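You operate a simulated robot arm through the tools that you are given. There is no shell and no other tool. Be economical: measure what you need, move in short steps, check, and stop when the job is done.

The job below is to be done with a simulated two-armed robot. You get a single attempt, and the scene is never put back.

TASK
Take the lid off the white tub and lay it down on the top of the gauge bench.

The check looks at the end state, three seconds after you hand in, the way a careful person would. Anything else that was tipped, shoved, dropped, spilled or broken makes it a failure. Lids that push on must go on centred and level and be pressed home; caps that screw on are set level and turned clockwise until they are tight.

THE ROBOT
Two 7-joint arms with two-finger grippers on one trunk, on a base that drives. Base frame: it is fixed to the floor where the robot stands at the start and does not move with it; the origin is under the middle of the robot, x ahead of it, y to its left, z up. Units: m, degrees, N and s.
The left shoulder is at the start at [0.036, 0.175, 1.253], the right one opposite. With the tool pointing down near the work surface each hand reaches from about 0.1 to 0.84 m from the robot's upright axis, wherever it stands, measured 20 degrees to its own side. Payload 2.94 kg a hand.
The tool frame of a hand sits at the grasp point between the pads (the TCP): z along the fingers, y along the line on which they close. The tips reach 0.03 m beyond it. The gripper opens to 0.138 m. The gripper's body begins 0.109 m behind the TCP.
Orientation is that of the tool frame in the base frame, as a unit quaternion [x, y, z, w]. With the fingers straight down and closing along the base's y, the tool's x points along the base's -x, its y along +y and its z along -z.

THE INTERFACE
- The arms move only by the tool drive_tool. It takes "left_motion", "right_motion" or both (then of equal length, played together; a hand with none holds still); each is text: rows parted by semicolons, each of 6 numbers parted by spaces: the shift along the base's x, y, z in m, then the turn, a rotation vector about the base's x, y, z in degrees. In form: tx ty tz ax ay az; .... A call has 1 to 10 rows; each row shifts and turns the commanded pose from where the row before left it. "left_grip" and "right_grip" are, for a hand that has rows, the finger opening in m, from 0 to 0.138, set as the call begins (left out, the last holds). Each row takes 0.2 s and may step no farther than 0.05 m and 8.6 degrees from the row before; otherwise, or with a gripper value out of range, the whole call is refused. A pose out of reach is approached as far as the arm can. The call stops where the force on the tool passes 40 N (or 10 N more than at its start, if that is more) or the arm is blocked; 0.2 s more then pass. Each finger halts on what it meets, pressing with about 31 N; the grip force reading is that of the motor and also rises with nothing between the fingers. The clock runs only during rows and for 0.2 s after the last one: add rows that do not move to give the fingers time. The reply holds the time, the measured pose of the TCP, the force on the tool along the base axes, the opening and the grip force, in the units named above and with some noise, with the torque about the TCP (base axes, N m) and any sound that the robot's microphone picked up.
- Cameras (640 x 400 px; columns grow to the right, rows downward): "scene" is now at [0.0961, -0.0064, 1.7329]; the picture's right is [-0.06, -1.00, -0.00], its down [-0.73, 0.04, -0.68] and it looks along [0.68, -0.04, -0.74] (base axes); focal length 285 px, centre (320, 200). "left" rides on the left gripper at [0.071, -0.019, -0.146] in its tool frame; the picture's right is [0.26, 0.97, 0.00], its down [-0.85, 0.23, -0.48] and it looks along [-0.46, 0.12, 0.88] (tool axes); focal length 280 px, centre (320, 200). "right" rides on the right gripper at [0.071, 0.019, -0.146] in its tool frame; the picture's right is [-0.26, 0.97, 0.00], its down [-0.85, -0.23, -0.48] and it looks along [-0.46, -0.12, 0.88] (tool axes); focal length 280 px, centre (320, 200). There is no depth. A picture from a camera that has moved, and an enlarged one, comes with that camera's place and axes in the base frame and with its lens.
- capture(camera): a new picture of that camera. It takes no simulated time.
- raise_lower(by): slides the trunk up (or, below 0, down) by that many m; the arms and the scene camera ride with it, the base frame stays. It gives what a move gives, with no picture.
- steer(legs): drives the robot by 1 to 6 legs, each [ahead, turn to the left] in m and degrees, along the robot's own axes; the way and the turn of a leg run together, so that a leg with both is an arc; at most 1.5 m and 180 degrees a leg. The arms and the cameras ride along, it lands a little off, and it stops where it bumps. It gives what a move gives.
- head_to(pan, tilt): turns the head with the scene camera to pan (to the left, within 120 degrees either way) and tilt (down, from -29 to 69), counted from straight ahead of the robot. It gives what a move gives.
- inspect(camera, box): a new picture of the part [left, top, right, bottom] of that camera's present view, enlarged. It takes no simulated time.
- sign_off(): hands the job in; it is judged then, once.

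Go step by step. Nothing tells you exact positions but the pictures and the camera data: compare them with the known pose of the tool, close in by small moves and look again before you grip or let go. The budget is 120 turns and 100 pictures, counting those below and the enlarged ones. Unless the task says otherwise, let go and move clear before handing in.

The tools are called as name(argument=value, ...) on one line, values as JSON. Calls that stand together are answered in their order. drive_tool: Moves the arms, as the interface text tells. Its arguments: {"type":"object","properties":{"left_motion":{"type":"string"},"left_grip":{"type":"number"},"right_motion":{"type":"string"},"right_grip":{"type":"number"}},"required":[]} The other tools are called the same way: raise_lower (by) slides the trunk up or down; steer (legs) drives the base; head_to (pan, tilt) turns the head that bears the scene camera; capture (camera) takes a picture; inspect (camera, box) takes an enlarged picture of a part of a camera's view; sign_off () hands the job in.

At the start:

```text
time_s: 0.0
left_position: [0.6957, 0.1232, 1.2581]
left_tool_rot: [-0.001, 1.0, 0.0, -0.001]
left_force: [-0.7, 0.8, 0.9]
left_ft_torque: [-0.01, -0.01, -0.04]
left_finger_gap: 0.1381
left_gripper_force: 0.0
right_position: [0.386, -0.3329, 1.1956]
right_tool_rot: [0.0, 1.0, 0.0, -0.001]
right_force: [0.7, 0.5, 0.1]
right_ft_torque: [-0.02, 0.0, -0.01]
right_finger_gap: 0.1381
right_gripper_force: 0.1
trunk travel left (down, up): [-0.425, 0.309]
robot x, y, heading: [0.0027, -0.0019, -0.0]
head pan, tilt: [-3.2, 47.4]
```

scene: 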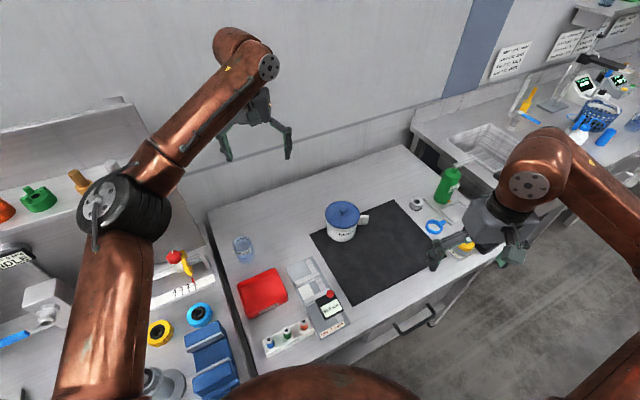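
right: 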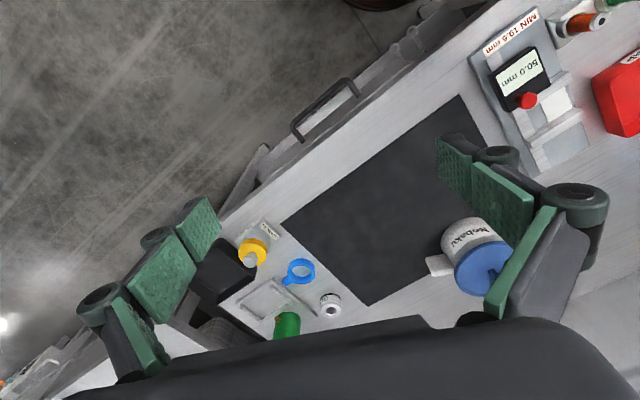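
left: 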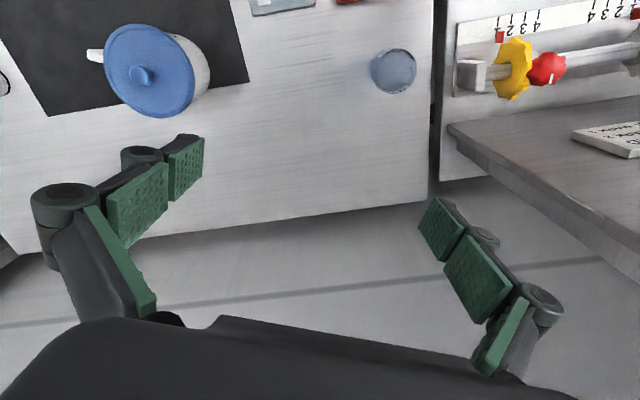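

I see a white tub with a blue knobbed lid on the dark mat ahead, and several benches. I need to read the labels to find which one is the gauge bench.

inspect(camera="scene", box=[220, 180, 380, 360])

inspect(camera="scene", box=[440, 0, 640, 160])

inspect(camera="scene", box=[0, 160, 250, 400])

```text
2.22 times, centred on (300, 270) of scene
camera zoom: at [0.0961, -0.0064, 1.7329], right [-0.06, -1.0, 0.0], down [-0.73, 0.04, -0.68], along [0.68, -0.04, -0.74], focal length 634 px, centre (364, 44)
```

zoom: 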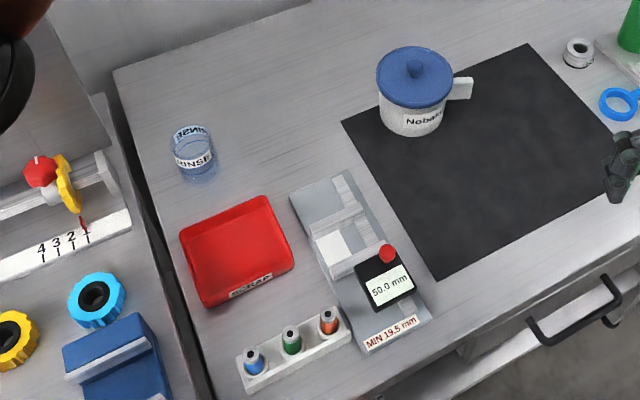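

```text
2.50 times, centred on (540, 80) of scene
camera zoom: at [0.0961, -0.0064, 1.7329], right [-0.06, -1.0, 0.0], down [-0.73, 0.04, -0.68], along [0.68, -0.04, -0.74], focal length 713 px, centre (-230, 500)
```

zoom: 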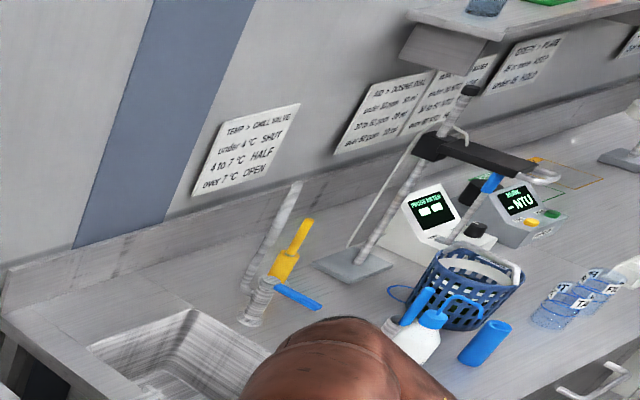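

```text
1.67 times, centred on (125, 280) of scene
camera zoom: at [0.0961, -0.0064, 1.7329], right [-0.06, -1.0, 0.0], down [-0.73, 0.04, -0.68], along [0.68, -0.04, -0.74], focal length 475 px, centre (645, 67)
```

zoom: 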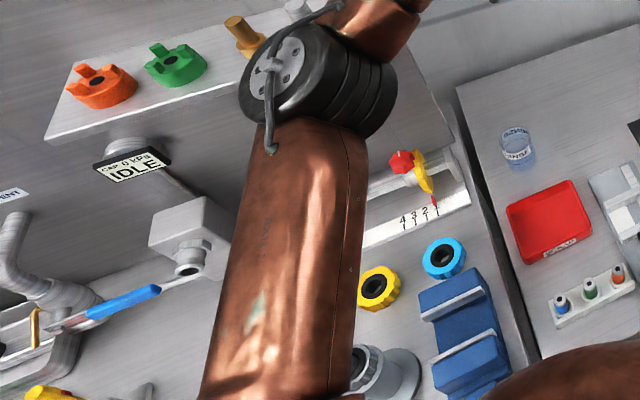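

The front bench carries a digital thickness gauge. I'll look around for bench name signs before assuming it is the gauge bench.

head_to(pan=50, tilt=25)

capture(camera="scene")

head_to(pan=0, tilt=15)

capture(camera="scene")

head_to(pan=-60, tilt=25)

capture(camera="scene")

head_to(pan=110, tilt=25)

capture(camera="scene")

```text
time_s: 1.2
left_position: [0.6955, 0.1218, 1.2579]
left_tool_rot: [-0.002, 1.0, 0.0, 0.0]
left_force: [0.6, 0.2, -0.1]
left_ft_torque: [-0.02, -0.01, -0.01]
left_finger_gap: 0.138
left_gripper_force: 0.1
right_position: [0.3863, -0.3325, 1.1958]
right_tool_rot: [-0.001, 1.0, -0.001, -0.001]
right_force: [1.7, -0.5, 1.0]
right_ft_torque: [-0.02, 0.04, -0.01]
right_finger_gap: 0.1381
right_gripper_force: 0.0
trunk travel left (down, up): [-0.425, 0.309]
robot x, y, heading: [0.0037, 0.0048, 0.0]
head pan, tilt: [50.0, 25.0]
```

```text
93 pictures are left
camera scene: at [0.0762, 0.0686, 1.7668], right [0.77, -0.64, 0.0], down [-0.27, -0.32, -0.91], along [0.58, 0.69, -0.42], focal length 285 px, centre (320, 200)
```

scene: 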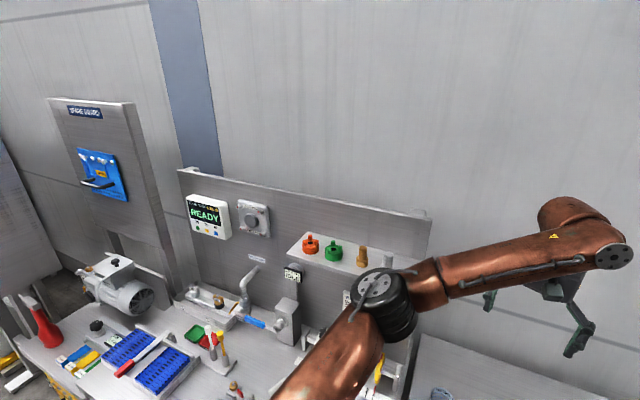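

```text
time_s: 2.4
left_position: [0.6953, 0.1236, 1.2587]
left_tool_rot: [0.0, 1.0, 0.0, 0.0]
left_force: [-0.2, 0.2, 0.1]
left_ft_torque: [-0.02, 0.03, -0.03]
left_finger_gap: 0.1379
left_gripper_force: 0.0
right_position: [0.3889, -0.3337, 1.1961]
right_tool_rot: [0.0, 1.0, 0.0, -0.001]
right_force: [0.7, -1.0, -0.9]
right_ft_torque: [0.02, 0.01, -0.02]
right_finger_gap: 0.1382
right_gripper_force: 0.0
trunk travel left (down, up): [-0.425, 0.309]
robot x, y, heading: [0.0023, 0.0027, -0.0]
head pan, tilt: [0.0, 15.0]
```

```text
92 pictures are left
camera scene: at [0.1103, -0.0018, 1.783], right [0.0, -1.0, 0.0], down [-0.26, 0.0, -0.97], along [0.97, 0.0, -0.26], focal length 285 px, centre (320, 200)
```

scene: 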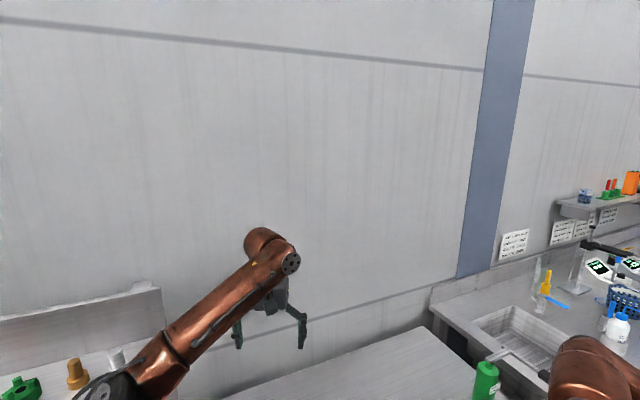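

```text
time_s: 3.7
left_position: [0.6964, 0.1229, 1.2573]
left_tool_rot: [-0.001, 1.0, 0.0, -0.001]
left_force: [-0.5, 0.3, 0.2]
left_ft_torque: [0.02, -0.03, 0.01]
left_finger_gap: 0.1378
left_gripper_force: 0.0
right_position: [0.3867, -0.3321, 1.1963]
right_tool_rot: [0.001, 1.0, 0.0, -0.001]
right_force: [0.4, 0.2, -0.9]
right_ft_torque: [-0.03, 0.02, 0.01]
right_finger_gap: 0.1378
right_gripper_force: 0.0
trunk travel left (down, up): [-0.425, 0.309]
robot x, y, heading: [-0.0017, 0.001, -0.1]
head pan, tilt: [-60.0, 25.0]
```

```text
91 pictures are left
camera scene: at [0.063, -0.0817, 1.7668], right [-0.87, -0.5, 0.0], down [-0.21, 0.37, -0.91], along [0.45, -0.78, -0.42], focal length 285 px, centre (320, 200)
```

scene: 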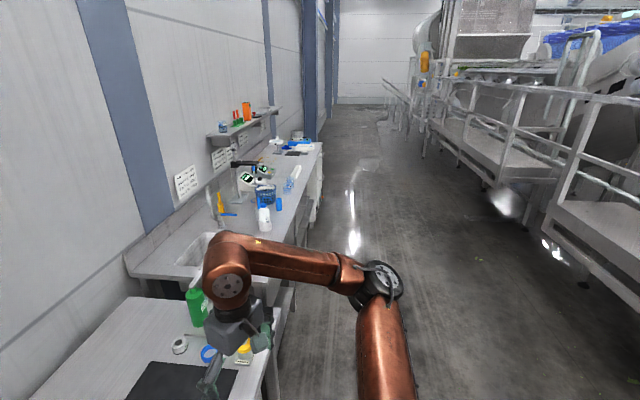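

```text
time_s: 6.3
left_position: [0.6958, 0.1237, 1.2576]
left_tool_rot: [-0.001, 1.0, 0.0, 0.0]
left_force: [-0.5, 0.1, -0.8]
left_ft_torque: [0.03, 0.01, -0.01]
left_finger_gap: 0.1378
left_gripper_force: 0.0
right_position: [0.3879, -0.3333, 1.1966]
right_tool_rot: [-0.001, 1.0, 0.0, -0.002]
right_force: [-0.8, -0.3, 0.9]
right_ft_torque: [0.01, 0.01, -0.02]
right_finger_gap: 0.138
right_gripper_force: 0.0
trunk travel left (down, up): [-0.425, 0.309]
robot x, y, heading: [0.0065, -0.0004, 0.1]
head pan, tilt: [110.0, 25.0]
```

```text
90 pictures are left
camera scene: at [-0.0146, 0.0847, 1.7669], right [0.94, 0.34, 0.0], down [0.14, -0.4, -0.91], along [-0.31, 0.85, -0.42], focal length 285 px, centre (320, 200)
```

scene: 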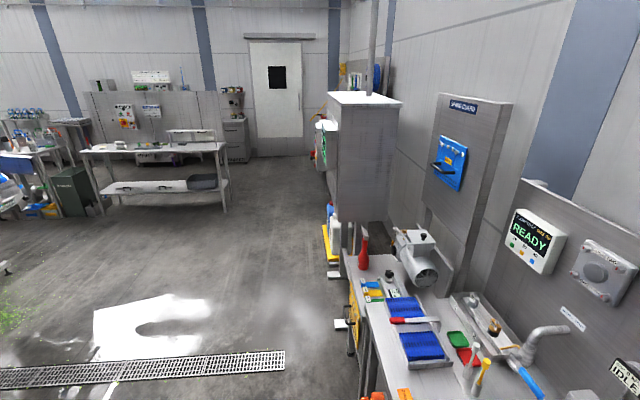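

The thickness gauge, scrap tray and rinse cup all sit on the front bench. I'll zoom in on the far bench and left panel to rule them out.

inspect(camera="scene", box=[0, 60, 260, 220])

inspect(camera="scene", box=[400, 80, 640, 400])

head_to(pan=0, tilt=50)

capture(camera="scene")

inspect(camera="scene", box=[280, 160, 440, 260])

```text
2.46 times, centred on (130, 140) of scene
camera zoom: at [-0.0146, 0.0847, 1.7669], right [0.94, 0.34, 0.0], down [0.14, -0.4, -0.91], along [-0.31, 0.85, -0.42], focal length 702 px, centre (788, 348)
```

zoom: 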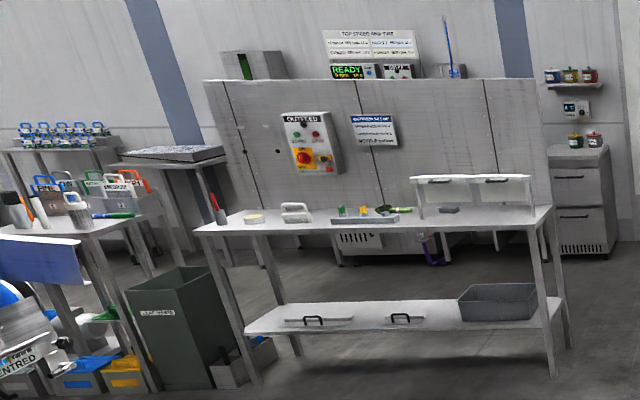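

```text
1.25 times, centred on (520, 240) of scene
camera zoom: at [-0.0146, 0.0847, 1.7669], right [0.94, 0.34, 0.0], down [0.14, -0.4, -0.91], along [-0.31, 0.85, -0.42], focal length 356 px, centre (70, 150)
```

zoom: 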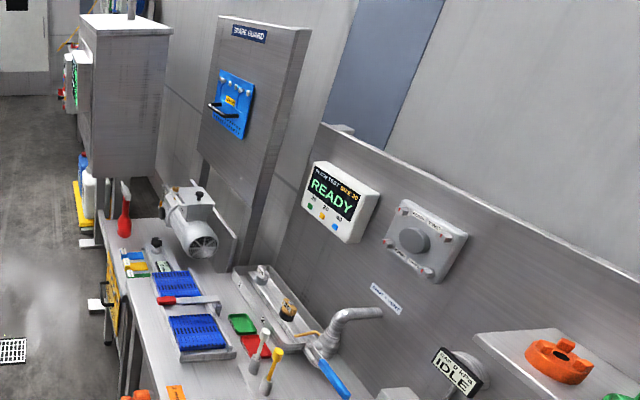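

```text
time_s: 8.2
left_position: [0.6951, 0.1229, 1.2565]
left_tool_rot: [-0.001, 1.0, 0.001, 0.0]
left_force: [-0.5, -0.7, -0.2]
left_ft_torque: [0.01, 0.0, 0.0]
left_finger_gap: 0.1379
left_gripper_force: 0.0
right_position: [0.3865, -0.3335, 1.1962]
right_tool_rot: [0.0, 1.0, 0.001, -0.001]
right_force: [-1.0, -0.1, -0.6]
right_ft_torque: [-0.02, 0.05, 0.0]
right_finger_gap: 0.1383
right_gripper_force: 0.0
trunk travel left (down, up): [-0.425, 0.309]
robot x, y, heading: [-0.0026, -0.0031, 0.1]
head pan, tilt: [0.0, 50.0]
```

```text
87 pictures are left
camera scene: at [0.0939, -0.0019, 1.7293], right [0.0, -1.0, 0.0], down [-0.77, 0.0, -0.64], along [0.64, 0.0, -0.77], focal length 285 px, centre (320, 200)
```

scene: 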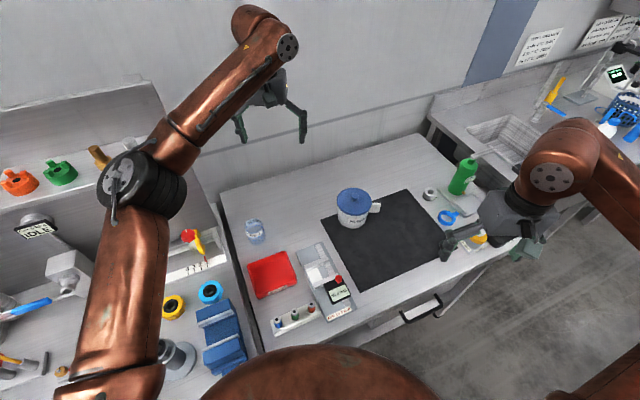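

```text
4.00 times, centred on (360, 210) of scene
camera zoom: at [0.0939, -0.0019, 1.7293], right [0.0, -1.0, 0.0], down [-0.77, 0.0, -0.64], along [0.64, 0.0, -0.77], focal length 1141 px, centre (160, 160)
```

zoom: 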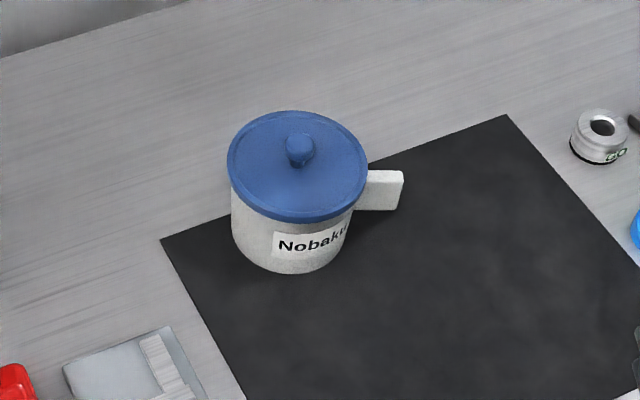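

The front bench is the one with the gauge, and the tub stands on it. By triangulation the lid knob is at about (0.716, -0.120, 0.997), with the bench top near z 0.89. I'll bring the left hand above the knob with the fingers part-closed.

drive_tool(left_motion="0.004 -0.0486 0 0 0 0;0.004 -0.0486 0 0 0 0;0.004 -0.0486 0 0 0 0;0.004 -0.0486 0 0 0 0;0.004 -0.0486 0 0 0 0;0 0 -0.05 0 0 0;0 0 -0.05 0 0 0", left_grip=0.06)

capture(camera="left")

capture(camera="scene")

```text
time_s: 9.8
left_position: [0.679, -0.0824, 1.1538]
left_tool_rot: [0.0, 1.0, 0.0, 0.001]
left_force: [0.0, -1.2, 0.2]
left_ft_torque: [0.04, -0.01, 0.03]
left_finger_gap: 0.0598
left_gripper_force: 0.0
left hand out of reach, approached as far as the arm can: row 3, 4, 5
right_position: [0.3881, -0.3348, 1.1947]
right_tool_rot: [0.001, 1.0, 0.001, -0.002]
right_force: [-0.3, -0.5, -0.5]
right_ft_torque: [0.02, 0.01, 0.0]
right_finger_gap: 0.1381
right_gripper_force: 0.0
trunk travel left (down, up): [-0.425, 0.309]
robot x, y, heading: [-0.0024, 0.0031, -0.1]
head pan, tilt: [0.0, 50.0]
```

```text
85 pictures are left
camera left: at [0.6076, -0.1017, 1.2998], right [-0.26, 0.96, 0.0], down [0.85, 0.23, 0.48], along [0.46, 0.13, -0.88], focal length 280 px, centre (320, 200)
```

left: 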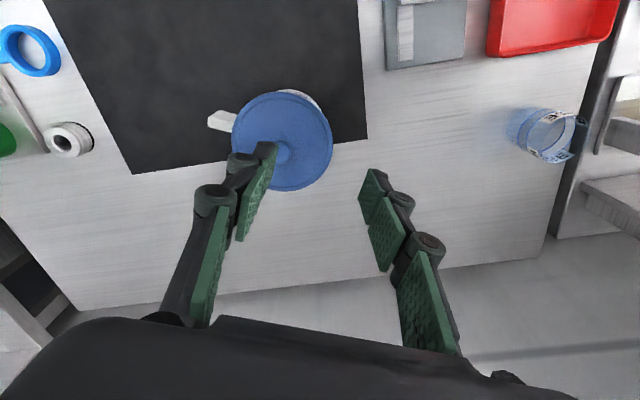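

```text
84 pictures are left
camera scene: at [0.0951, -0.0053, 1.7293], right [0.0, -1.0, 0.0], down [-0.77, 0.0, -0.64], along [0.64, 0.0, -0.77], focal length 285 px, centre (320, 200)
```

scene: 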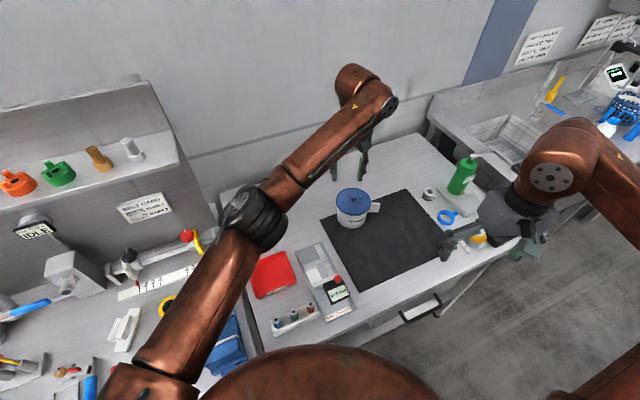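

The hand hit its reach limit at that height, stopping at (0.679, -0.082). Reach is greater lower down, so I'll go down a little with the fingertips still well above the knob.

drive_tool(left_motion="0 0 -0.04 0 0 0;0 0 -0.03 0 0 0;0 0 0 0 0 0")

```text
time_s: 10.6
left_position: [0.6774, -0.0796, 1.0822]
left_tool_rot: [-0.001, 1.0, 0.0, 0.0]
left_force: [0.6, -0.1, 0.3]
left_ft_torque: [-0.01, 0.01, 0.0]
left_finger_gap: 0.06
left_gripper_force: 0.1
right_position: [0.3876, -0.3326, 1.1973]
right_tool_rot: [0.0, 1.0, 0.0, -0.001]
right_force: [0.2, 0.0, -0.8]
right_ft_torque: [-0.02, 0.02, 0.0]
right_finger_gap: 0.138
right_gripper_force: 0.1
trunk travel left (down, up): [-0.425, 0.309]
robot x, y, heading: [0.0, 0.0021, 0.1]
head pan, tilt: [0.0, 50.0]
```

The commanded pose was clamped to the measured one, so I'll apply the remaining shift at this height.

drive_tool(left_motion="0.02 -0.018 0 0 0 0;0.02 -0.018 0 0 0 0;0 0 0 0 0 0")

capture(camera="left")

inspect(camera="scene", box=[280, 140, 440, 240])

```text
time_s: 11.4
left_position: [0.7014, -0.102, 1.0811]
left_tool_rot: [0.0, 1.0, -0.001, 0.0]
left_force: [-0.5, 0.4, 0.9]
left_ft_torque: [-0.06, 0.0, -0.03]
left_finger_gap: 0.0599
left_gripper_force: 0.1
left hand out of reach, approached as far as the arm can: row 2
right_position: [0.387, -0.3331, 1.1975]
right_tool_rot: [0.0, 1.0, -0.001, 0.0]
right_force: [-0.1, 0.4, -0.1]
right_ft_torque: [-0.03, -0.02, -0.01]
right_finger_gap: 0.138
right_gripper_force: 0.2
trunk travel left (down, up): [-0.425, 0.309]
robot x, y, heading: [-0.0005, -0.001, 0.0]
head pan, tilt: [0.0, 50.0]
```

```text
83 pictures are left
camera left: at [0.63, -0.1215, 1.2271], right [-0.26, 0.96, 0.0], down [0.85, 0.23, 0.48], along [0.46, 0.13, -0.88], focal length 280 px, centre (320, 200)
```

left: 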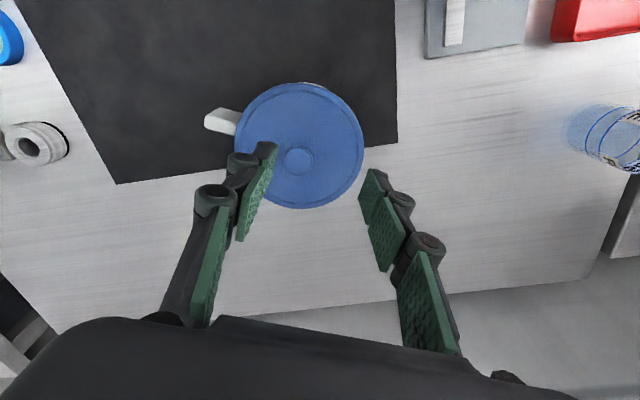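

```text
4.00 times, centred on (360, 190) of scene
camera zoom: at [0.0935, -0.0013, 1.7294], right [0.0, -1.0, 0.0], down [-0.77, 0.0, -0.64], along [0.64, 0.0, -0.77], focal length 1141 px, centre (160, 240)
```

zoom: 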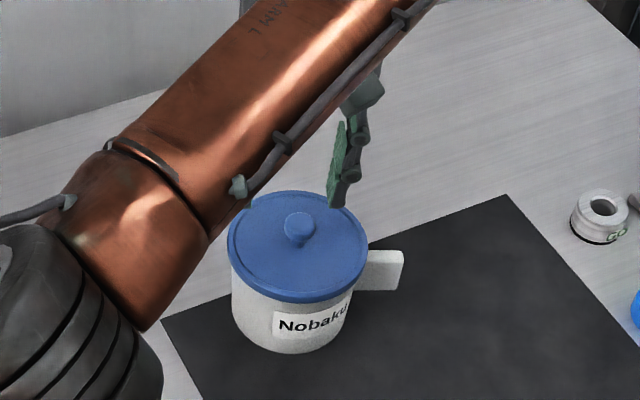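

The knob works out at about (0.716, -0.117, 1.0), just past the left arm's reach, and the forearm is low over the bench. Raising the trunk should give more reach and clearance.

raise_lower(by=0.12)

drive_tool(left_motion="0 0 -0.05 0 0 0;0 0 -0.05 0 0 0;0 0 -0.03 0 0 0;0.0075 -0.008 0 0 0 0;0.0075 -0.008 0 0 0 0;0 0 0 0 0 0")

capture(camera="left")

inspect(camera="scene", box=[260, 160, 420, 260])

```text
time_s: 12.9
left_position: [0.6977, -0.104, 1.2217]
left_tool_rot: [-0.001, 1.0, 0.0, 0.016]
left_force: [-1.2, -0.3, 0.2]
left_ft_torque: [0.04, 0.01, 0.0]
left_finger_gap: 0.0603
left_gripper_force: 0.2
right_position: [0.3875, -0.3327, 1.3158]
right_tool_rot: [0.0, 1.0, 0.0, -0.001]
right_force: [0.1, 0.1, -0.7]
right_ft_torque: [0.03, 0.02, -0.05]
right_finger_gap: 0.1378
right_gripper_force: 0.0
trunk travel left (down, up): [-0.545, 0.189]
robot x, y, heading: [0.0013, -0.003, 0.1]
head pan, tilt: [0.0, 50.0]
```

```text
time_s: 14.3
left_position: [0.6956, -0.1096, 1.096]
left_tool_rot: [0.001, 1.0, 0.0, 0.014]
left_force: [0.5, -0.1, -0.5]
left_ft_torque: [-0.01, 0.0, -0.03]
left_finger_gap: 0.0598
left_gripper_force: 0.0
left hand out of reach, approached as far as the arm can: row 4, 5
right_position: [0.3872, -0.3328, 1.3169]
right_tool_rot: [0.0, 1.0, 0.0, -0.002]
right_force: [0.0, -0.5, -0.3]
right_ft_torque: [-0.02, 0.01, -0.03]
right_finger_gap: 0.1379
right_gripper_force: 0.1
trunk travel left (down, up): [-0.545, 0.189]
robot x, y, heading: [-0.0001, -0.001, 0.0]
head pan, tilt: [0.0, 50.0]
```

```text
81 pictures are left
camera left: at [0.6189, -0.1286, 1.24], right [-0.26, 0.96, -0.01], down [0.83, 0.23, 0.5], along [0.49, 0.13, -0.87], focal length 280 px, centre (320, 200)
```

left: 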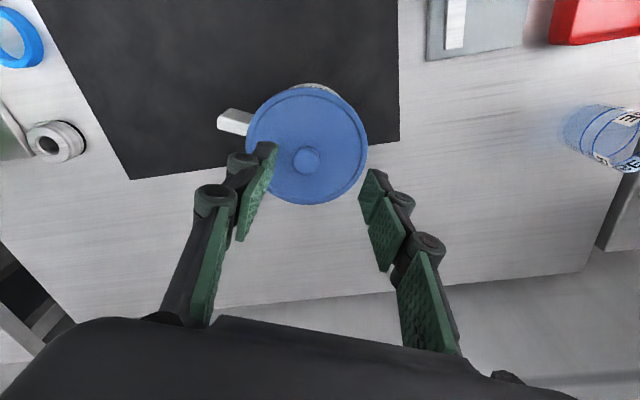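

```text
4.00 times, centred on (340, 210) of scene
camera zoom: at [0.0671, -0.0024, 1.8492], right [0.0, -1.0, 0.0], down [-0.77, 0.0, -0.64], along [0.64, 0.0, -0.77], focal length 1141 px, centre (240, 160)
```

zoom: 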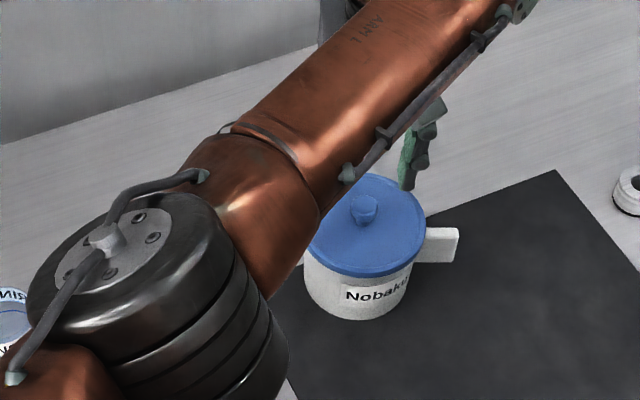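

Raising the trunk also moved the shoulders back, and the left arm has to cross over the bench. The right arm is better placed for both the tub and a free spot near (0.66, 0.09). I'll retract the left hand, lower the trunk again and bring the right hand over.

drive_tool(left_motion="0 0 0.05 0 0 0;0 0 0.05 0 0 0;-0.02 0.045 0.04 0 0 0;-0.02 0.045 0.03 0 0 0;-0.02 0.045 0.03 0 0 0;-0.02 0.045 0.03 0 0 0;-0.02 0.045 0.03 0 0 0;0 0.05 0 0 0 0;0 0.05 0 0 0 0;0 0.05 0 0 0 0")

raise_lower(by=-0.12)

drive_tool(right_motion="0.045 0.02 0 0 0 0;0.045 0.03 0 0 0 0;0.045 0.033 -0.02 0 0 0;0.045 0.033 -0.02 0 0 0;0.045 0.033 -0.02 0 0 0;0.045 0.033 -0.02 0 0 0;0.025 0.034 -0.01 0 0 0;0 0 0 0 0 0", right_grip=0.06)

capture(camera="right")

capture(camera="scene")

```text
refused: row 3 steps farther than a row can; nothing moved
```

```text
time_s: 15.3
left_position: [0.6948, -0.1092, 1.0083]
left_tool_rot: [0.002, 1.0, 0.001, 0.017]
left_force: [-4.0, -0.4, 27.3]
left_ft_torque: [-0.08, 0.31, -0.02]
left_finger_gap: 0.0516
left_gripper_force: 9.2
right_position: [0.3861, -0.3326, 1.2214]
right_tool_rot: [-0.001, 1.0, 0.001, -0.001]
right_force: [0.7, -0.4, -1.3]
right_ft_torque: [0.0, 0.01, -0.02]
right_finger_gap: 0.1381
right_gripper_force: 0.0
trunk travel left (down, up): [-0.451, 0.283]
robot x, y, heading: [-0.0036, -0.0007, -0.1]
head pan, tilt: [0.0, 50.0]
stopped: the force on the tool passed its limit at 53 N (the readings are from after the stop); the commanded pose is now the measured one
```

```text
refused: row 2 steps farther than a row can; nothing moved
```

```text
79 pictures are left
camera right: at [0.315, -0.3133, 1.3672], right [0.26, 0.97, 0.0], down [0.85, -0.23, 0.47], along [0.46, -0.12, -0.88], focal length 280 px, centre (320, 200)
```

right: 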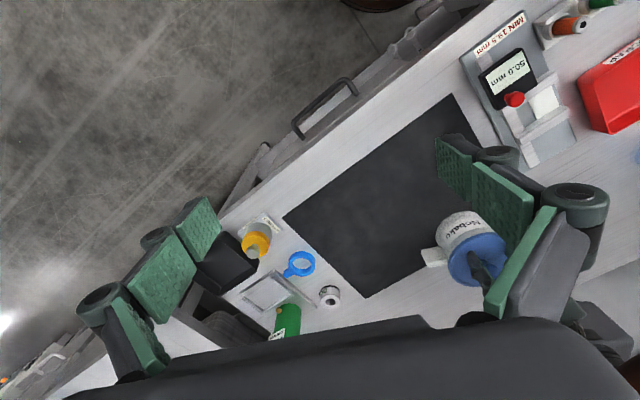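

```text
78 pictures are left
camera scene: at [0.0824, -0.0014, 1.7554], right [0.0, -1.0, 0.0], down [-0.77, 0.0, -0.64], along [0.64, 0.0, -0.77], focal length 285 px, centre (320, 200)
```

scene: 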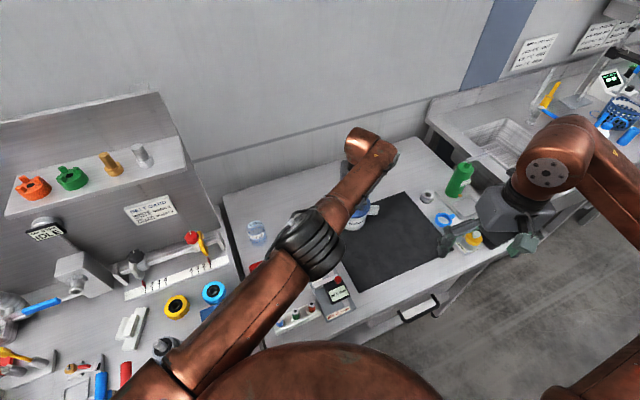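

My mistake: the left retreat was refused for a row that was too long, and the trunk then lowered the hand onto the lid until the force stop. Nothing looks shifted. I'll lift straight up first and check one step at a time from here.

drive_tool(left_motion="0 0 0.04 0 0 0;0 0 0.04 0 0 0;0 0 0.04 0 0 0")

capture(camera="left")

```text
time_s: 16.1
left_position: [0.6986, -0.1065, 1.1259]
left_tool_rot: [0.002, 1.0, 0.002, 0.014]
left_force: [-0.4, -0.1, 0.2]
left_ft_torque: [0.02, 0.0, 0.03]
left_finger_gap: 0.0601
left_gripper_force: 0.0
right_position: [0.3884, -0.3325, 1.2211]
right_tool_rot: [-0.001, 1.0, 0.001, -0.002]
right_force: [-1.0, -0.1, -1.0]
right_ft_torque: [-0.02, -0.02, 0.02]
right_finger_gap: 0.1381
right_gripper_force: 0.1
trunk travel left (down, up): [-0.451, 0.283]
robot x, y, heading: [-0.0027, 0.0026, 0.2]
head pan, tilt: [0.0, 50.0]
```

```text
77 pictures are left
camera left: at [0.6228, -0.127, 1.2692], right [-0.26, 0.97, 0.0], down [0.84, 0.23, 0.5], along [0.48, 0.13, -0.87], focal length 280 px, centre (320, 200)
```

left: 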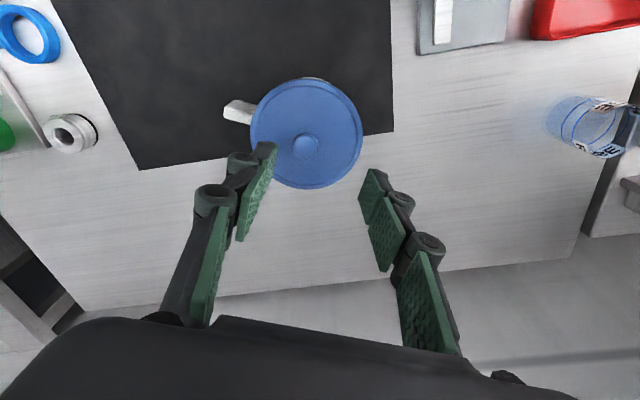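

The tub and lid look undisturbed. Now I'll retract the left hand with legal row lengths.

drive_tool(left_motion="-0.01 0.03 0.03 0 0 0;-0.015 0.04 0.02 0 0 0;-0.015 0.04 0.02 0 0 0;-0.015 0.04 0.02 0 0 0;-0.015 0.045 0.01 0 0 0;-0.01 0.045 0.01 0 0 0;0 0.045 0.01 0 0 0;0 0.045 0 0 0 0;0 0.045 0 0 0 0;0 0.045 0 0 0 0")

capture(camera="scene")

```text
time_s: 18.4
left_position: [0.6335, 0.2984, 1.2503]
left_tool_rot: [0.005, 1.0, 0.005, 0.012]
left_force: [-1.1, -28.1, -7.7]
left_ft_torque: [1.11, -0.09, 0.15]
left_finger_gap: 0.0404
left_gripper_force: 0.1
left hand out of reach, approached as far as the arm can: row 2, 3
right_position: [0.3873, -0.3467, 1.2163]
right_tool_rot: [0.001, 1.0, 0.005, -0.002]
right_force: [-0.4, -0.4, -0.6]
right_ft_torque: [0.04, 0.0, -0.02]
right_finger_gap: 0.1381
right_gripper_force: 0.1
trunk travel left (down, up): [-0.451, 0.283]
robot x, y, heading: [-0.0022, -0.0026, -0.1]
head pan, tilt: [0.0, 50.0]
```

```text
76 pictures are left
camera scene: at [0.0864, -0.0232, 1.7559], right [0.0, -1.0, -0.01], down [-0.77, 0.01, -0.64], along [0.64, 0.01, -0.77], focal length 285 px, centre (320, 200)
```

scene: 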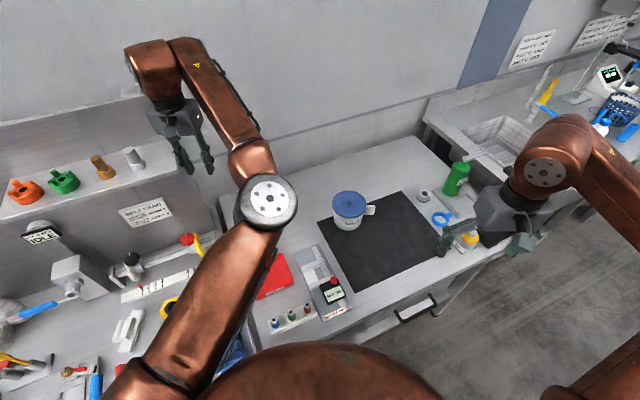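

The left finger has bumped the end of the shelf board on the left. I'll back it off straight away.

drive_tool(left_motion="0 -0.03 0 0 0 0;0 -0.04 0 0 0 0;0 -0.01 0 0 0 0")

capture(camera="scene")

capture(camera="left")

```text
time_s: 19.1
left_position: [0.6338, 0.22, 1.253]
left_tool_rot: [0.003, 1.0, 0.008, 0.015]
left_force: [-0.8, -0.1, -0.4]
left_ft_torque: [0.08, 0.0, 0.01]
left_finger_gap: 0.0599
left_gripper_force: 0.0
right_position: [0.3876, -0.3468, 1.2189]
right_tool_rot: [0.002, 1.0, 0.005, -0.002]
right_force: [-0.6, -0.7, 0.1]
right_ft_torque: [0.07, -0.01, -0.04]
right_finger_gap: 0.1381
right_gripper_force: 0.1
trunk travel left (down, up): [-0.451, 0.283]
robot x, y, heading: [0.0002, 0.0007, -0.1]
head pan, tilt: [0.0, 50.0]
```

```text
75 pictures are left
camera scene: at [0.0857, -0.0238, 1.7562], right [0.0, -1.0, -0.01], down [-0.77, 0.01, -0.64], along [0.64, 0.01, -0.77], focal length 285 px, centre (320, 200)
```

scene: 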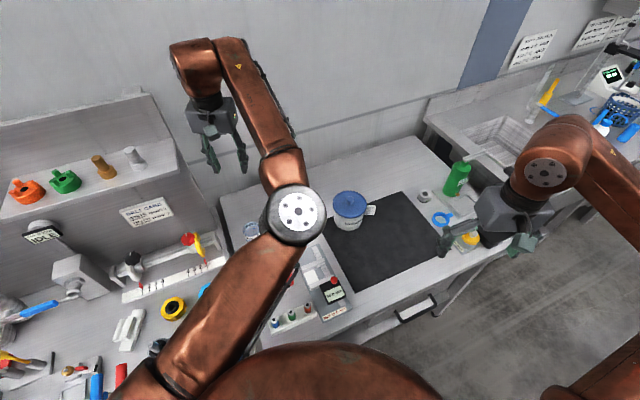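

```text
74 pictures are left
camera left: at [0.5577, 0.1982, 1.3963], right [-0.26, 0.97, 0.01], down [0.84, 0.22, 0.5], along [0.49, 0.14, -0.86], focal length 280 px, centre (320, 200)
```

left: 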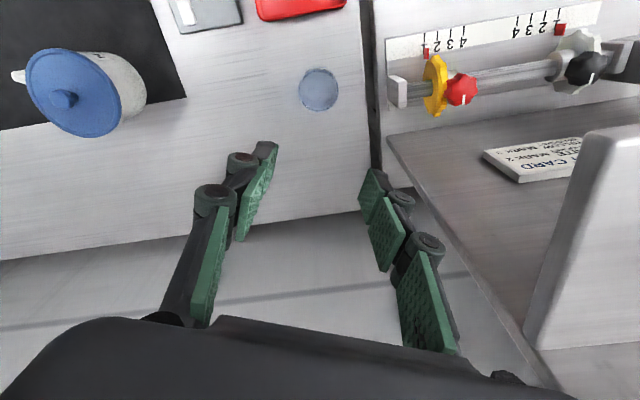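

The left hand is free and nothing on the shelf moved. I'll raise it and draw it back so the right arm has clear room over the bench.

drive_tool(left_motion="-0.01 0 0.045 0 0 0;-0.01 0 0.045 0 0 0;-0.03 0 0.03 0 0 0;-0.045 0 0.02 0 0 0;-0.045 0.01 0 0 0 0;-0.045 0.01 0 0 0 0;-0.045 0.01 0 0 0 0;-0.03 0.01 0 0 0 0")

capture(camera="scene")

```text
time_s: 20.9
left_position: [0.3726, 0.2727, 1.3875]
left_tool_rot: [0.001, 1.0, 0.002, 0.014]
left_force: [-0.8, -1.0, 0.4]
left_ft_torque: [-0.02, 0.03, 0.02]
left_finger_gap: 0.0601
left_gripper_force: 0.0
right_position: [0.389, -0.3324, 1.2216]
right_tool_rot: [0.0, 1.0, 0.001, -0.001]
right_force: [0.6, -0.6, -0.6]
right_ft_torque: [-0.02, -0.01, -0.02]
right_finger_gap: 0.1381
right_gripper_force: 0.0
trunk travel left (down, up): [-0.451, 0.283]
robot x, y, heading: [-0.0007, -0.0001, 0.1]
head pan, tilt: [0.0, 50.0]
```

```text
73 pictures are left
camera scene: at [0.0859, -0.0031, 1.7553], right [0.0, -1.0, 0.0], down [-0.77, 0.0, -0.64], along [0.64, 0.0, -0.77], focal length 285 px, centre (320, 200)
```

scene: 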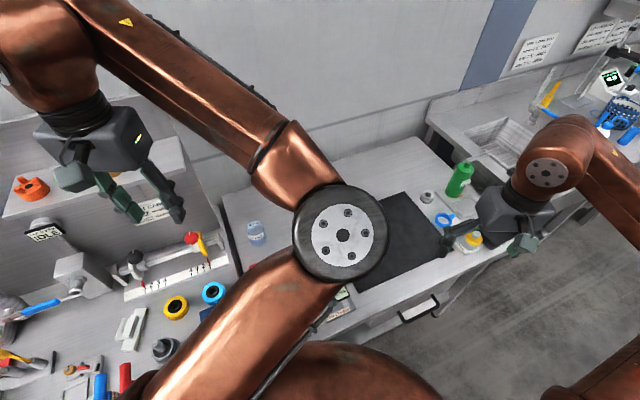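

The left elbow has folded inward over the bench. Turning the robot about 30° right would put the tub in the left arm's best sector and move the right arm away, so I'll turn in place.

steer(legs=[[0, -30]])

head_to(pan=30, tilt=50)

capture(camera="scene")

capture(camera="left")

```text
time_s: 22.8
left_position: [0.4607, 0.0527, 1.3874]
left_tool_rot: [0.259, 0.966, -0.002, 0.014]
left_force: [-0.4, -0.1, 0.2]
left_ft_torque: [0.0, -0.02, 0.01]
left_finger_gap: 0.0602
left_gripper_force: 0.0
right_position: [0.1714, -0.4822, 1.2206]
right_tool_rot: [0.257, 0.966, 0.001, -0.002]
right_force: [0.3, -0.5, 0.9]
right_ft_torque: [0.04, 0.01, 0.01]
right_finger_gap: 0.138
right_gripper_force: 0.1
trunk travel left (down, up): [-0.451, 0.283]
robot x, y, heading: [0.0006, -0.0006, -29.7]
head pan, tilt: [0.0, 50.0]
```

```text
time_s: 23.8
left_position: [0.4596, 0.0511, 1.3881]
left_tool_rot: [0.259, 0.966, -0.002, 0.014]
left_force: [0.3, 0.1, 0.6]
left_ft_torque: [0.01, -0.01, 0.0]
left_finger_gap: 0.0599
left_gripper_force: 0.1
right_position: [0.172, -0.482, 1.2223]
right_tool_rot: [0.256, 0.967, 0.001, -0.002]
right_force: [0.7, 0.2, -0.1]
right_ft_torque: [0.01, 0.04, 0.02]
right_finger_gap: 0.1379
right_gripper_force: 0.1
trunk travel left (down, up): [-0.451, 0.283]
robot x, y, heading: [0.0042, 0.0012, -30.0]
head pan, tilt: [30.0, 50.0]
```

```text
72 pictures are left
camera scene: at [0.0843, -0.0055, 1.7554], right [0.0, -1.0, 0.0], down [-0.77, 0.0, -0.64], along [0.64, 0.0, -0.77], focal length 285 px, centre (320, 200)
```

scene: 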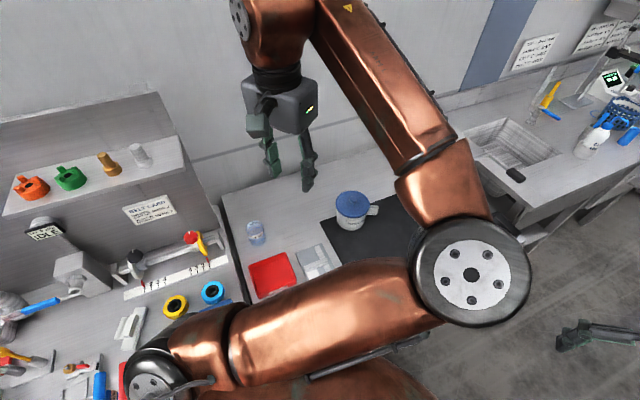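

```text
71 pictures are left
camera left: at [0.3845, 0.0713, 1.5309], right [0.26, 0.97, 0.0], down [0.84, -0.22, 0.5], along [0.48, -0.13, -0.87], focal length 280 px, centre (320, 200)
```

left: 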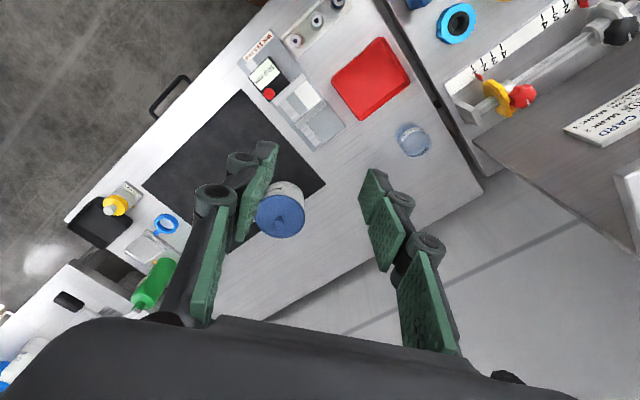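

The turn worked and the tub is now well inside the left arm's sector. I'll move over the knob at about z 1.1 and level the small tool tilt.

drive_tool(left_motion="0.0256 -0.0169 -0.028 0.63 1.5 0;0.0256 -0.0169 -0.028 0 0 0;0.0256 -0.0169 -0.028 0 0 0;0.0256 -0.0169 -0.028 0 0 0;0.0256 -0.0169 -0.028 0 0 0;0.0256 -0.0169 -0.028 0 0 0;0.0256 -0.0169 -0.028 0 0 0;0.0256 -0.0169 -0.028 0 0 0;0.0256 -0.0169 -0.028 0 0 0;0.0256 -0.0169 -0.028 0 0 0")

capture(camera="left")

capture(camera="scene")

```text
time_s: 26.0
left_position: [0.7143, -0.1172, 1.106]
left_tool_rot: [0.259, 0.966, 0.0, -0.001]
left_force: [0.3, 0.1, -0.3]
left_ft_torque: [0.0, 0.03, 0.01]
left_finger_gap: 0.0599
left_gripper_force: 0.1
right_position: [0.1729, -0.4822, 1.2203]
right_tool_rot: [0.257, 0.967, 0.0, -0.003]
right_force: [0.3, 0.8, 0.0]
right_ft_torque: [-0.01, -0.01, 0.0]
right_finger_gap: 0.1383
right_gripper_force: 0.1
trunk travel left (down, up): [-0.451, 0.283]
robot x, y, heading: [-0.0014, -0.0051, -30.2]
head pan, tilt: [30.0, 50.0]
```

```text
70 pictures are left
camera left: at [0.6442, -0.0971, 1.2519], right [0.25, 0.97, 0.0], down [0.85, -0.22, 0.47], along [0.46, -0.12, -0.88], focal length 280 px, centre (320, 200)
```

left: 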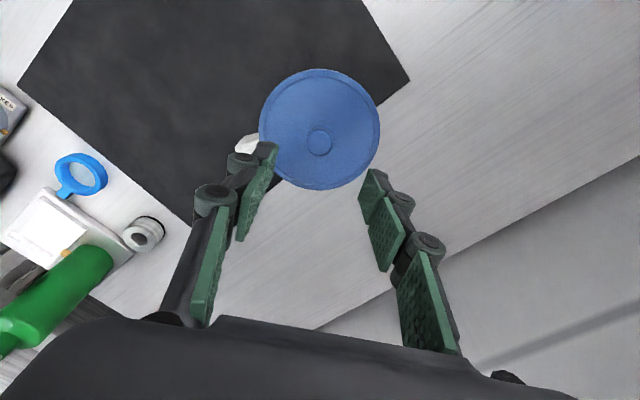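

```text
69 pictures are left
camera scene: at [0.086, -0.0055, 1.7553], right [0.0, -1.0, 0.0], down [-0.77, 0.0, -0.64], along [0.64, 0.0, -0.77], focal length 285 px, centre (320, 200)
```

scene: 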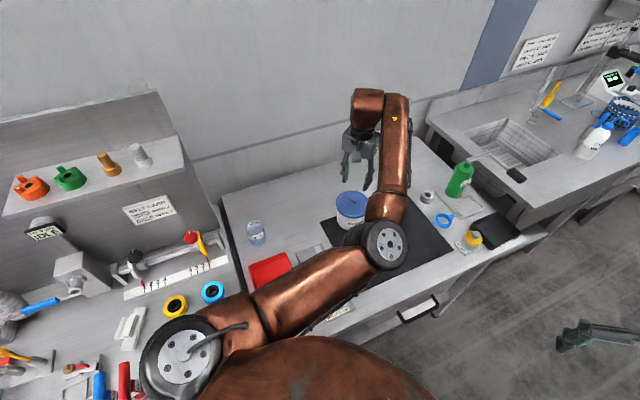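

The hand is within 3 mm of the knob in x and y. I'll descend most of the way and check.

drive_tool(left_motion="0.002 0.001 -0.035 0 0 0;0 0 -0.035 0 0 0;0 0 0 0 0 0")

capture(camera="left")

inspect(camera="scene", box=[300, 150, 420, 250])

```text
time_s: 26.8
left_position: [0.7171, -0.1167, 1.0373]
left_tool_rot: [0.258, 0.966, 0.001, 0.0]
left_force: [-0.2, 0.1, 0.8]
left_ft_torque: [-0.05, -0.03, -0.02]
left_finger_gap: 0.0601
left_gripper_force: 0.2
right_position: [0.1714, -0.4821, 1.2213]
right_tool_rot: [0.257, 0.966, 0.001, -0.001]
right_force: [-0.3, -0.7, 0.8]
right_ft_torque: [0.02, 0.03, 0.0]
right_finger_gap: 0.1382
right_gripper_force: 0.1
trunk travel left (down, up): [-0.451, 0.283]
robot x, y, heading: [-0.0003, -0.0031, -29.8]
head pan, tilt: [30.0, 50.0]
```

```text
68 pictures are left
camera left: at [0.6444, -0.0977, 1.1835], right [0.26, 0.97, 0.0], down [0.85, -0.22, 0.48], along [0.46, -0.12, -0.88], focal length 280 px, centre (320, 200)
```

left: 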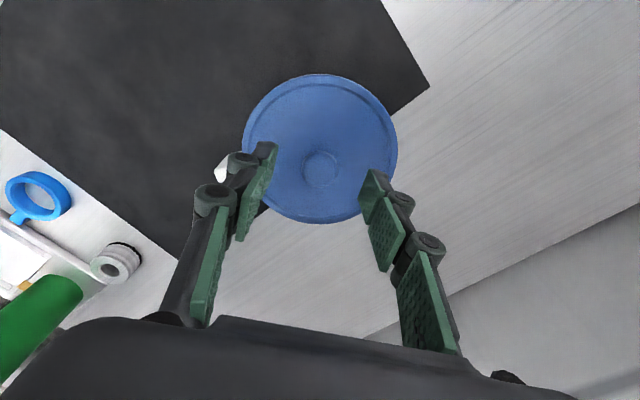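

```text
4.00 times, centred on (360, 200) of scene
camera zoom: at [0.0843, -0.0055, 1.7554], right [0.0, -1.0, 0.0], down [-0.77, 0.0, -0.64], along [0.64, 0.0, -0.77], focal length 1141 px, centre (160, 200)
```

zoom: 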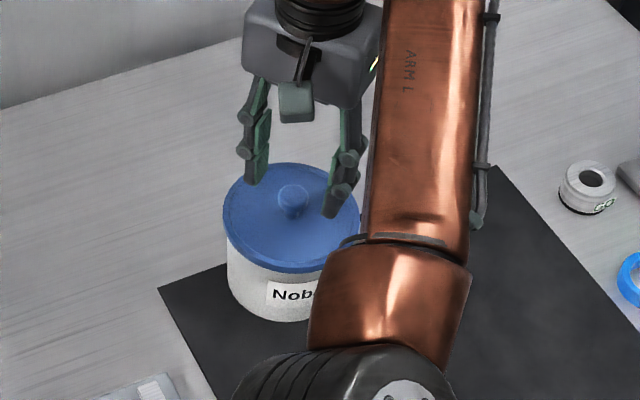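

The fingers straddle the knob evenly. I'll go down until the tips are just above the lid face.

drive_tool(left_motion="0 0 -0.012 0 0 0;0 0 -0.011 0 0 0;0 0 0 0 0 0")

inspect(camera="scene", box=[310, 170, 390, 230])

inspect(camera="left", box=[220, 60, 420, 260])

```text
time_s: 27.6
left_position: [0.7184, -0.1158, 1.0149]
left_tool_rot: [0.259, 0.966, -0.001, 0.0]
left_force: [0.1, -0.2, 0.2]
left_ft_torque: [0.01, 0.01, -0.01]
left_finger_gap: 0.0598
left_gripper_force: 0.0
right_position: [0.1717, -0.4811, 1.2217]
right_tool_rot: [0.257, 0.966, 0.002, -0.002]
right_force: [-0.4, -0.4, 0.1]
right_ft_torque: [0.0, 0.01, -0.01]
right_finger_gap: 0.1377
right_gripper_force: 0.1
trunk travel left (down, up): [-0.451, 0.283]
robot x, y, heading: [-0.0002, -0.0038, -29.9]
head pan, tilt: [30.0, 50.0]
```

```text
6.67 times, centred on (350, 200) of scene
camera zoom: at [0.0843, -0.0055, 1.7554], right [0.0, -1.0, 0.0], down [-0.77, 0.0, -0.64], along [0.64, 0.0, -0.77], focal length 1902 px, centre (120, 200)
```

zoom: 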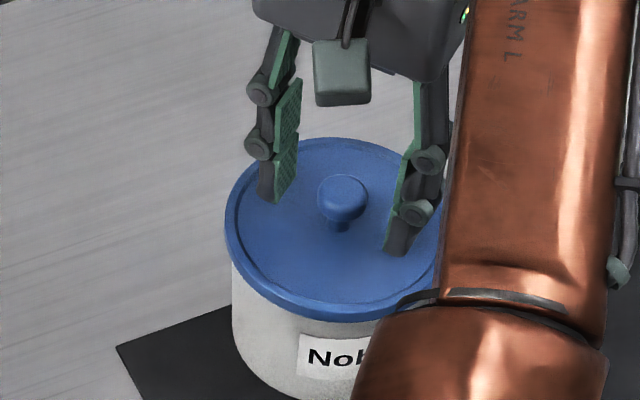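

```text
2.00 times, centred on (320, 160) of left
camera zoom: at [0.6466, -0.0977, 1.16], right [0.26, 0.97, 0.0], down [0.85, -0.22, 0.48], along [0.46, -0.12, -0.88], focal length 561 px, centre (320, 280)
```

zoom: 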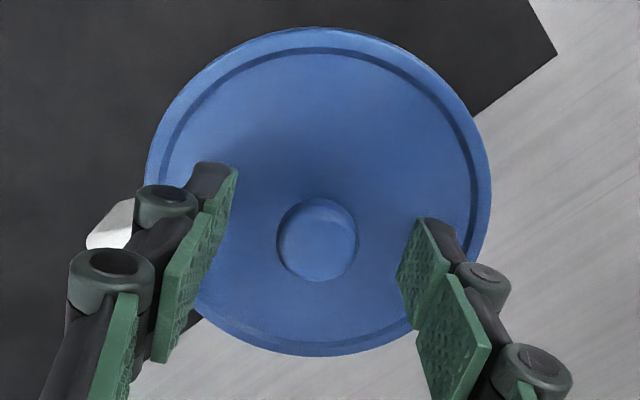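

The knob is mushroom-shaped and centred between the pads. I'll go down 4 mm more and close.

drive_tool(left_motion="0 0 -0.004 0 0 0;0 0 0 0 0 0")

drive_tool(left_motion="0 0 0 0 0 0;0 0 0 0 0 0;0 0 0 0 0 0;0 0 0 0 0 0;0 0 0 0 0 0", left_grip=0.0)

inspect(camera="scene", box=[310, 170, 390, 230])

```text
time_s: 28.2
left_position: [0.719, -0.1155, 1.0103]
left_tool_rot: [0.259, 0.966, -0.001, 0.0]
left_force: [0.3, -0.3, -0.5]
left_ft_torque: [-0.02, -0.01, 0.02]
left_finger_gap: 0.0601
left_gripper_force: 0.0
right_position: [0.1724, -0.4811, 1.2227]
right_tool_rot: [0.257, 0.966, 0.001, -0.002]
right_force: [-0.2, -0.5, -0.9]
right_ft_torque: [0.0, 0.03, 0.01]
right_finger_gap: 0.1381
right_gripper_force: 0.0
trunk travel left (down, up): [-0.451, 0.283]
robot x, y, heading: [-0.0025, 0.0022, -29.5]
head pan, tilt: [30.0, 50.0]
```

```text
time_s: 29.4
left_position: [0.7179, -0.1159, 1.01]
left_tool_rot: [0.258, 0.966, 0.0, 0.0]
left_force: [0.1, 0.6, -0.3]
left_ft_torque: [0.01, 0.04, -0.03]
left_finger_gap: 0.0233
left_gripper_force: 31.0
right_position: [0.1716, -0.4813, 1.2209]
right_tool_rot: [0.256, 0.967, 0.001, -0.001]
right_force: [-0.5, 0.0, -0.5]
right_ft_torque: [-0.02, -0.01, 0.01]
right_finger_gap: 0.1378
right_gripper_force: 0.2
trunk travel left (down, up): [-0.451, 0.283]
robot x, y, heading: [0.0001, 0.0018, -30.0]
head pan, tilt: [30.0, 50.0]
```

```text
6.67 times, centred on (350, 200) of scene
camera zoom: at [0.0845, -0.0056, 1.7554], right [0.0, -1.0, 0.0], down [-0.77, 0.0, -0.64], along [0.64, 0.0, -0.77], focal length 1902 px, centre (120, 200)
```

zoom: 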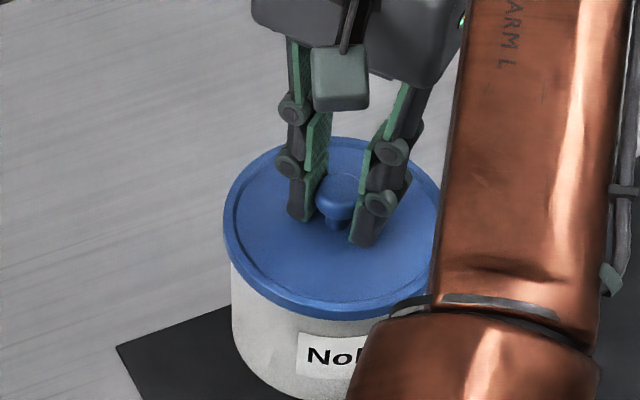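

The pads have closed on the knob, with a 23 mm gap and 31 N. I'll lift gently and watch whether the tub stays put.

drive_tool(left_motion="0 0 0.003 0 0 0;0 0 0.003 0 0 0;0 0 0.004 0 0 0")

inspect(camera="scene", box=[310, 170, 390, 230])

```text
time_s: 30.2
left_position: [0.7184, -0.1168, 1.02]
left_tool_rot: [0.259, 0.966, 0.0, 0.0]
left_force: [-0.6, -0.4, -1.0]
left_ft_torque: [0.02, -0.01, 0.03]
left_finger_gap: 0.0235
left_gripper_force: 30.6
right_position: [0.1702, -0.481, 1.2211]
right_tool_rot: [0.257, 0.966, 0.0, -0.002]
right_force: [-0.1, 0.7, -0.5]
right_ft_torque: [0.02, 0.01, -0.03]
right_finger_gap: 0.1378
right_gripper_force: 0.0
trunk travel left (down, up): [-0.451, 0.283]
robot x, y, heading: [-0.0018, 0.0011, -29.9]
head pan, tilt: [30.0, 50.0]
```

```text
6.67 times, centred on (350, 200) of scene
camera zoom: at [0.0846, -0.0054, 1.7554], right [0.0, -1.0, 0.0], down [-0.77, 0.0, -0.64], along [0.64, 0.0, -0.77], focal length 1902 px, centre (120, 200)
```

zoom: 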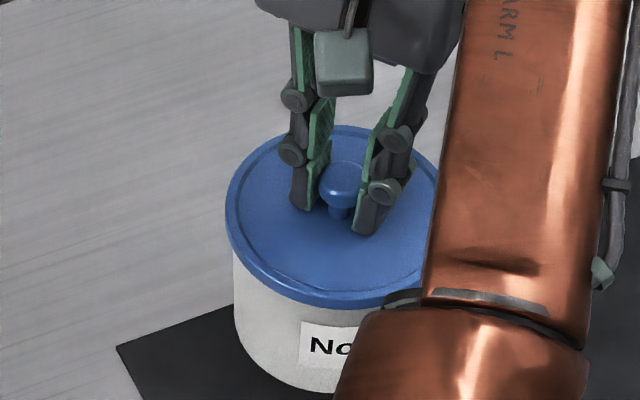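

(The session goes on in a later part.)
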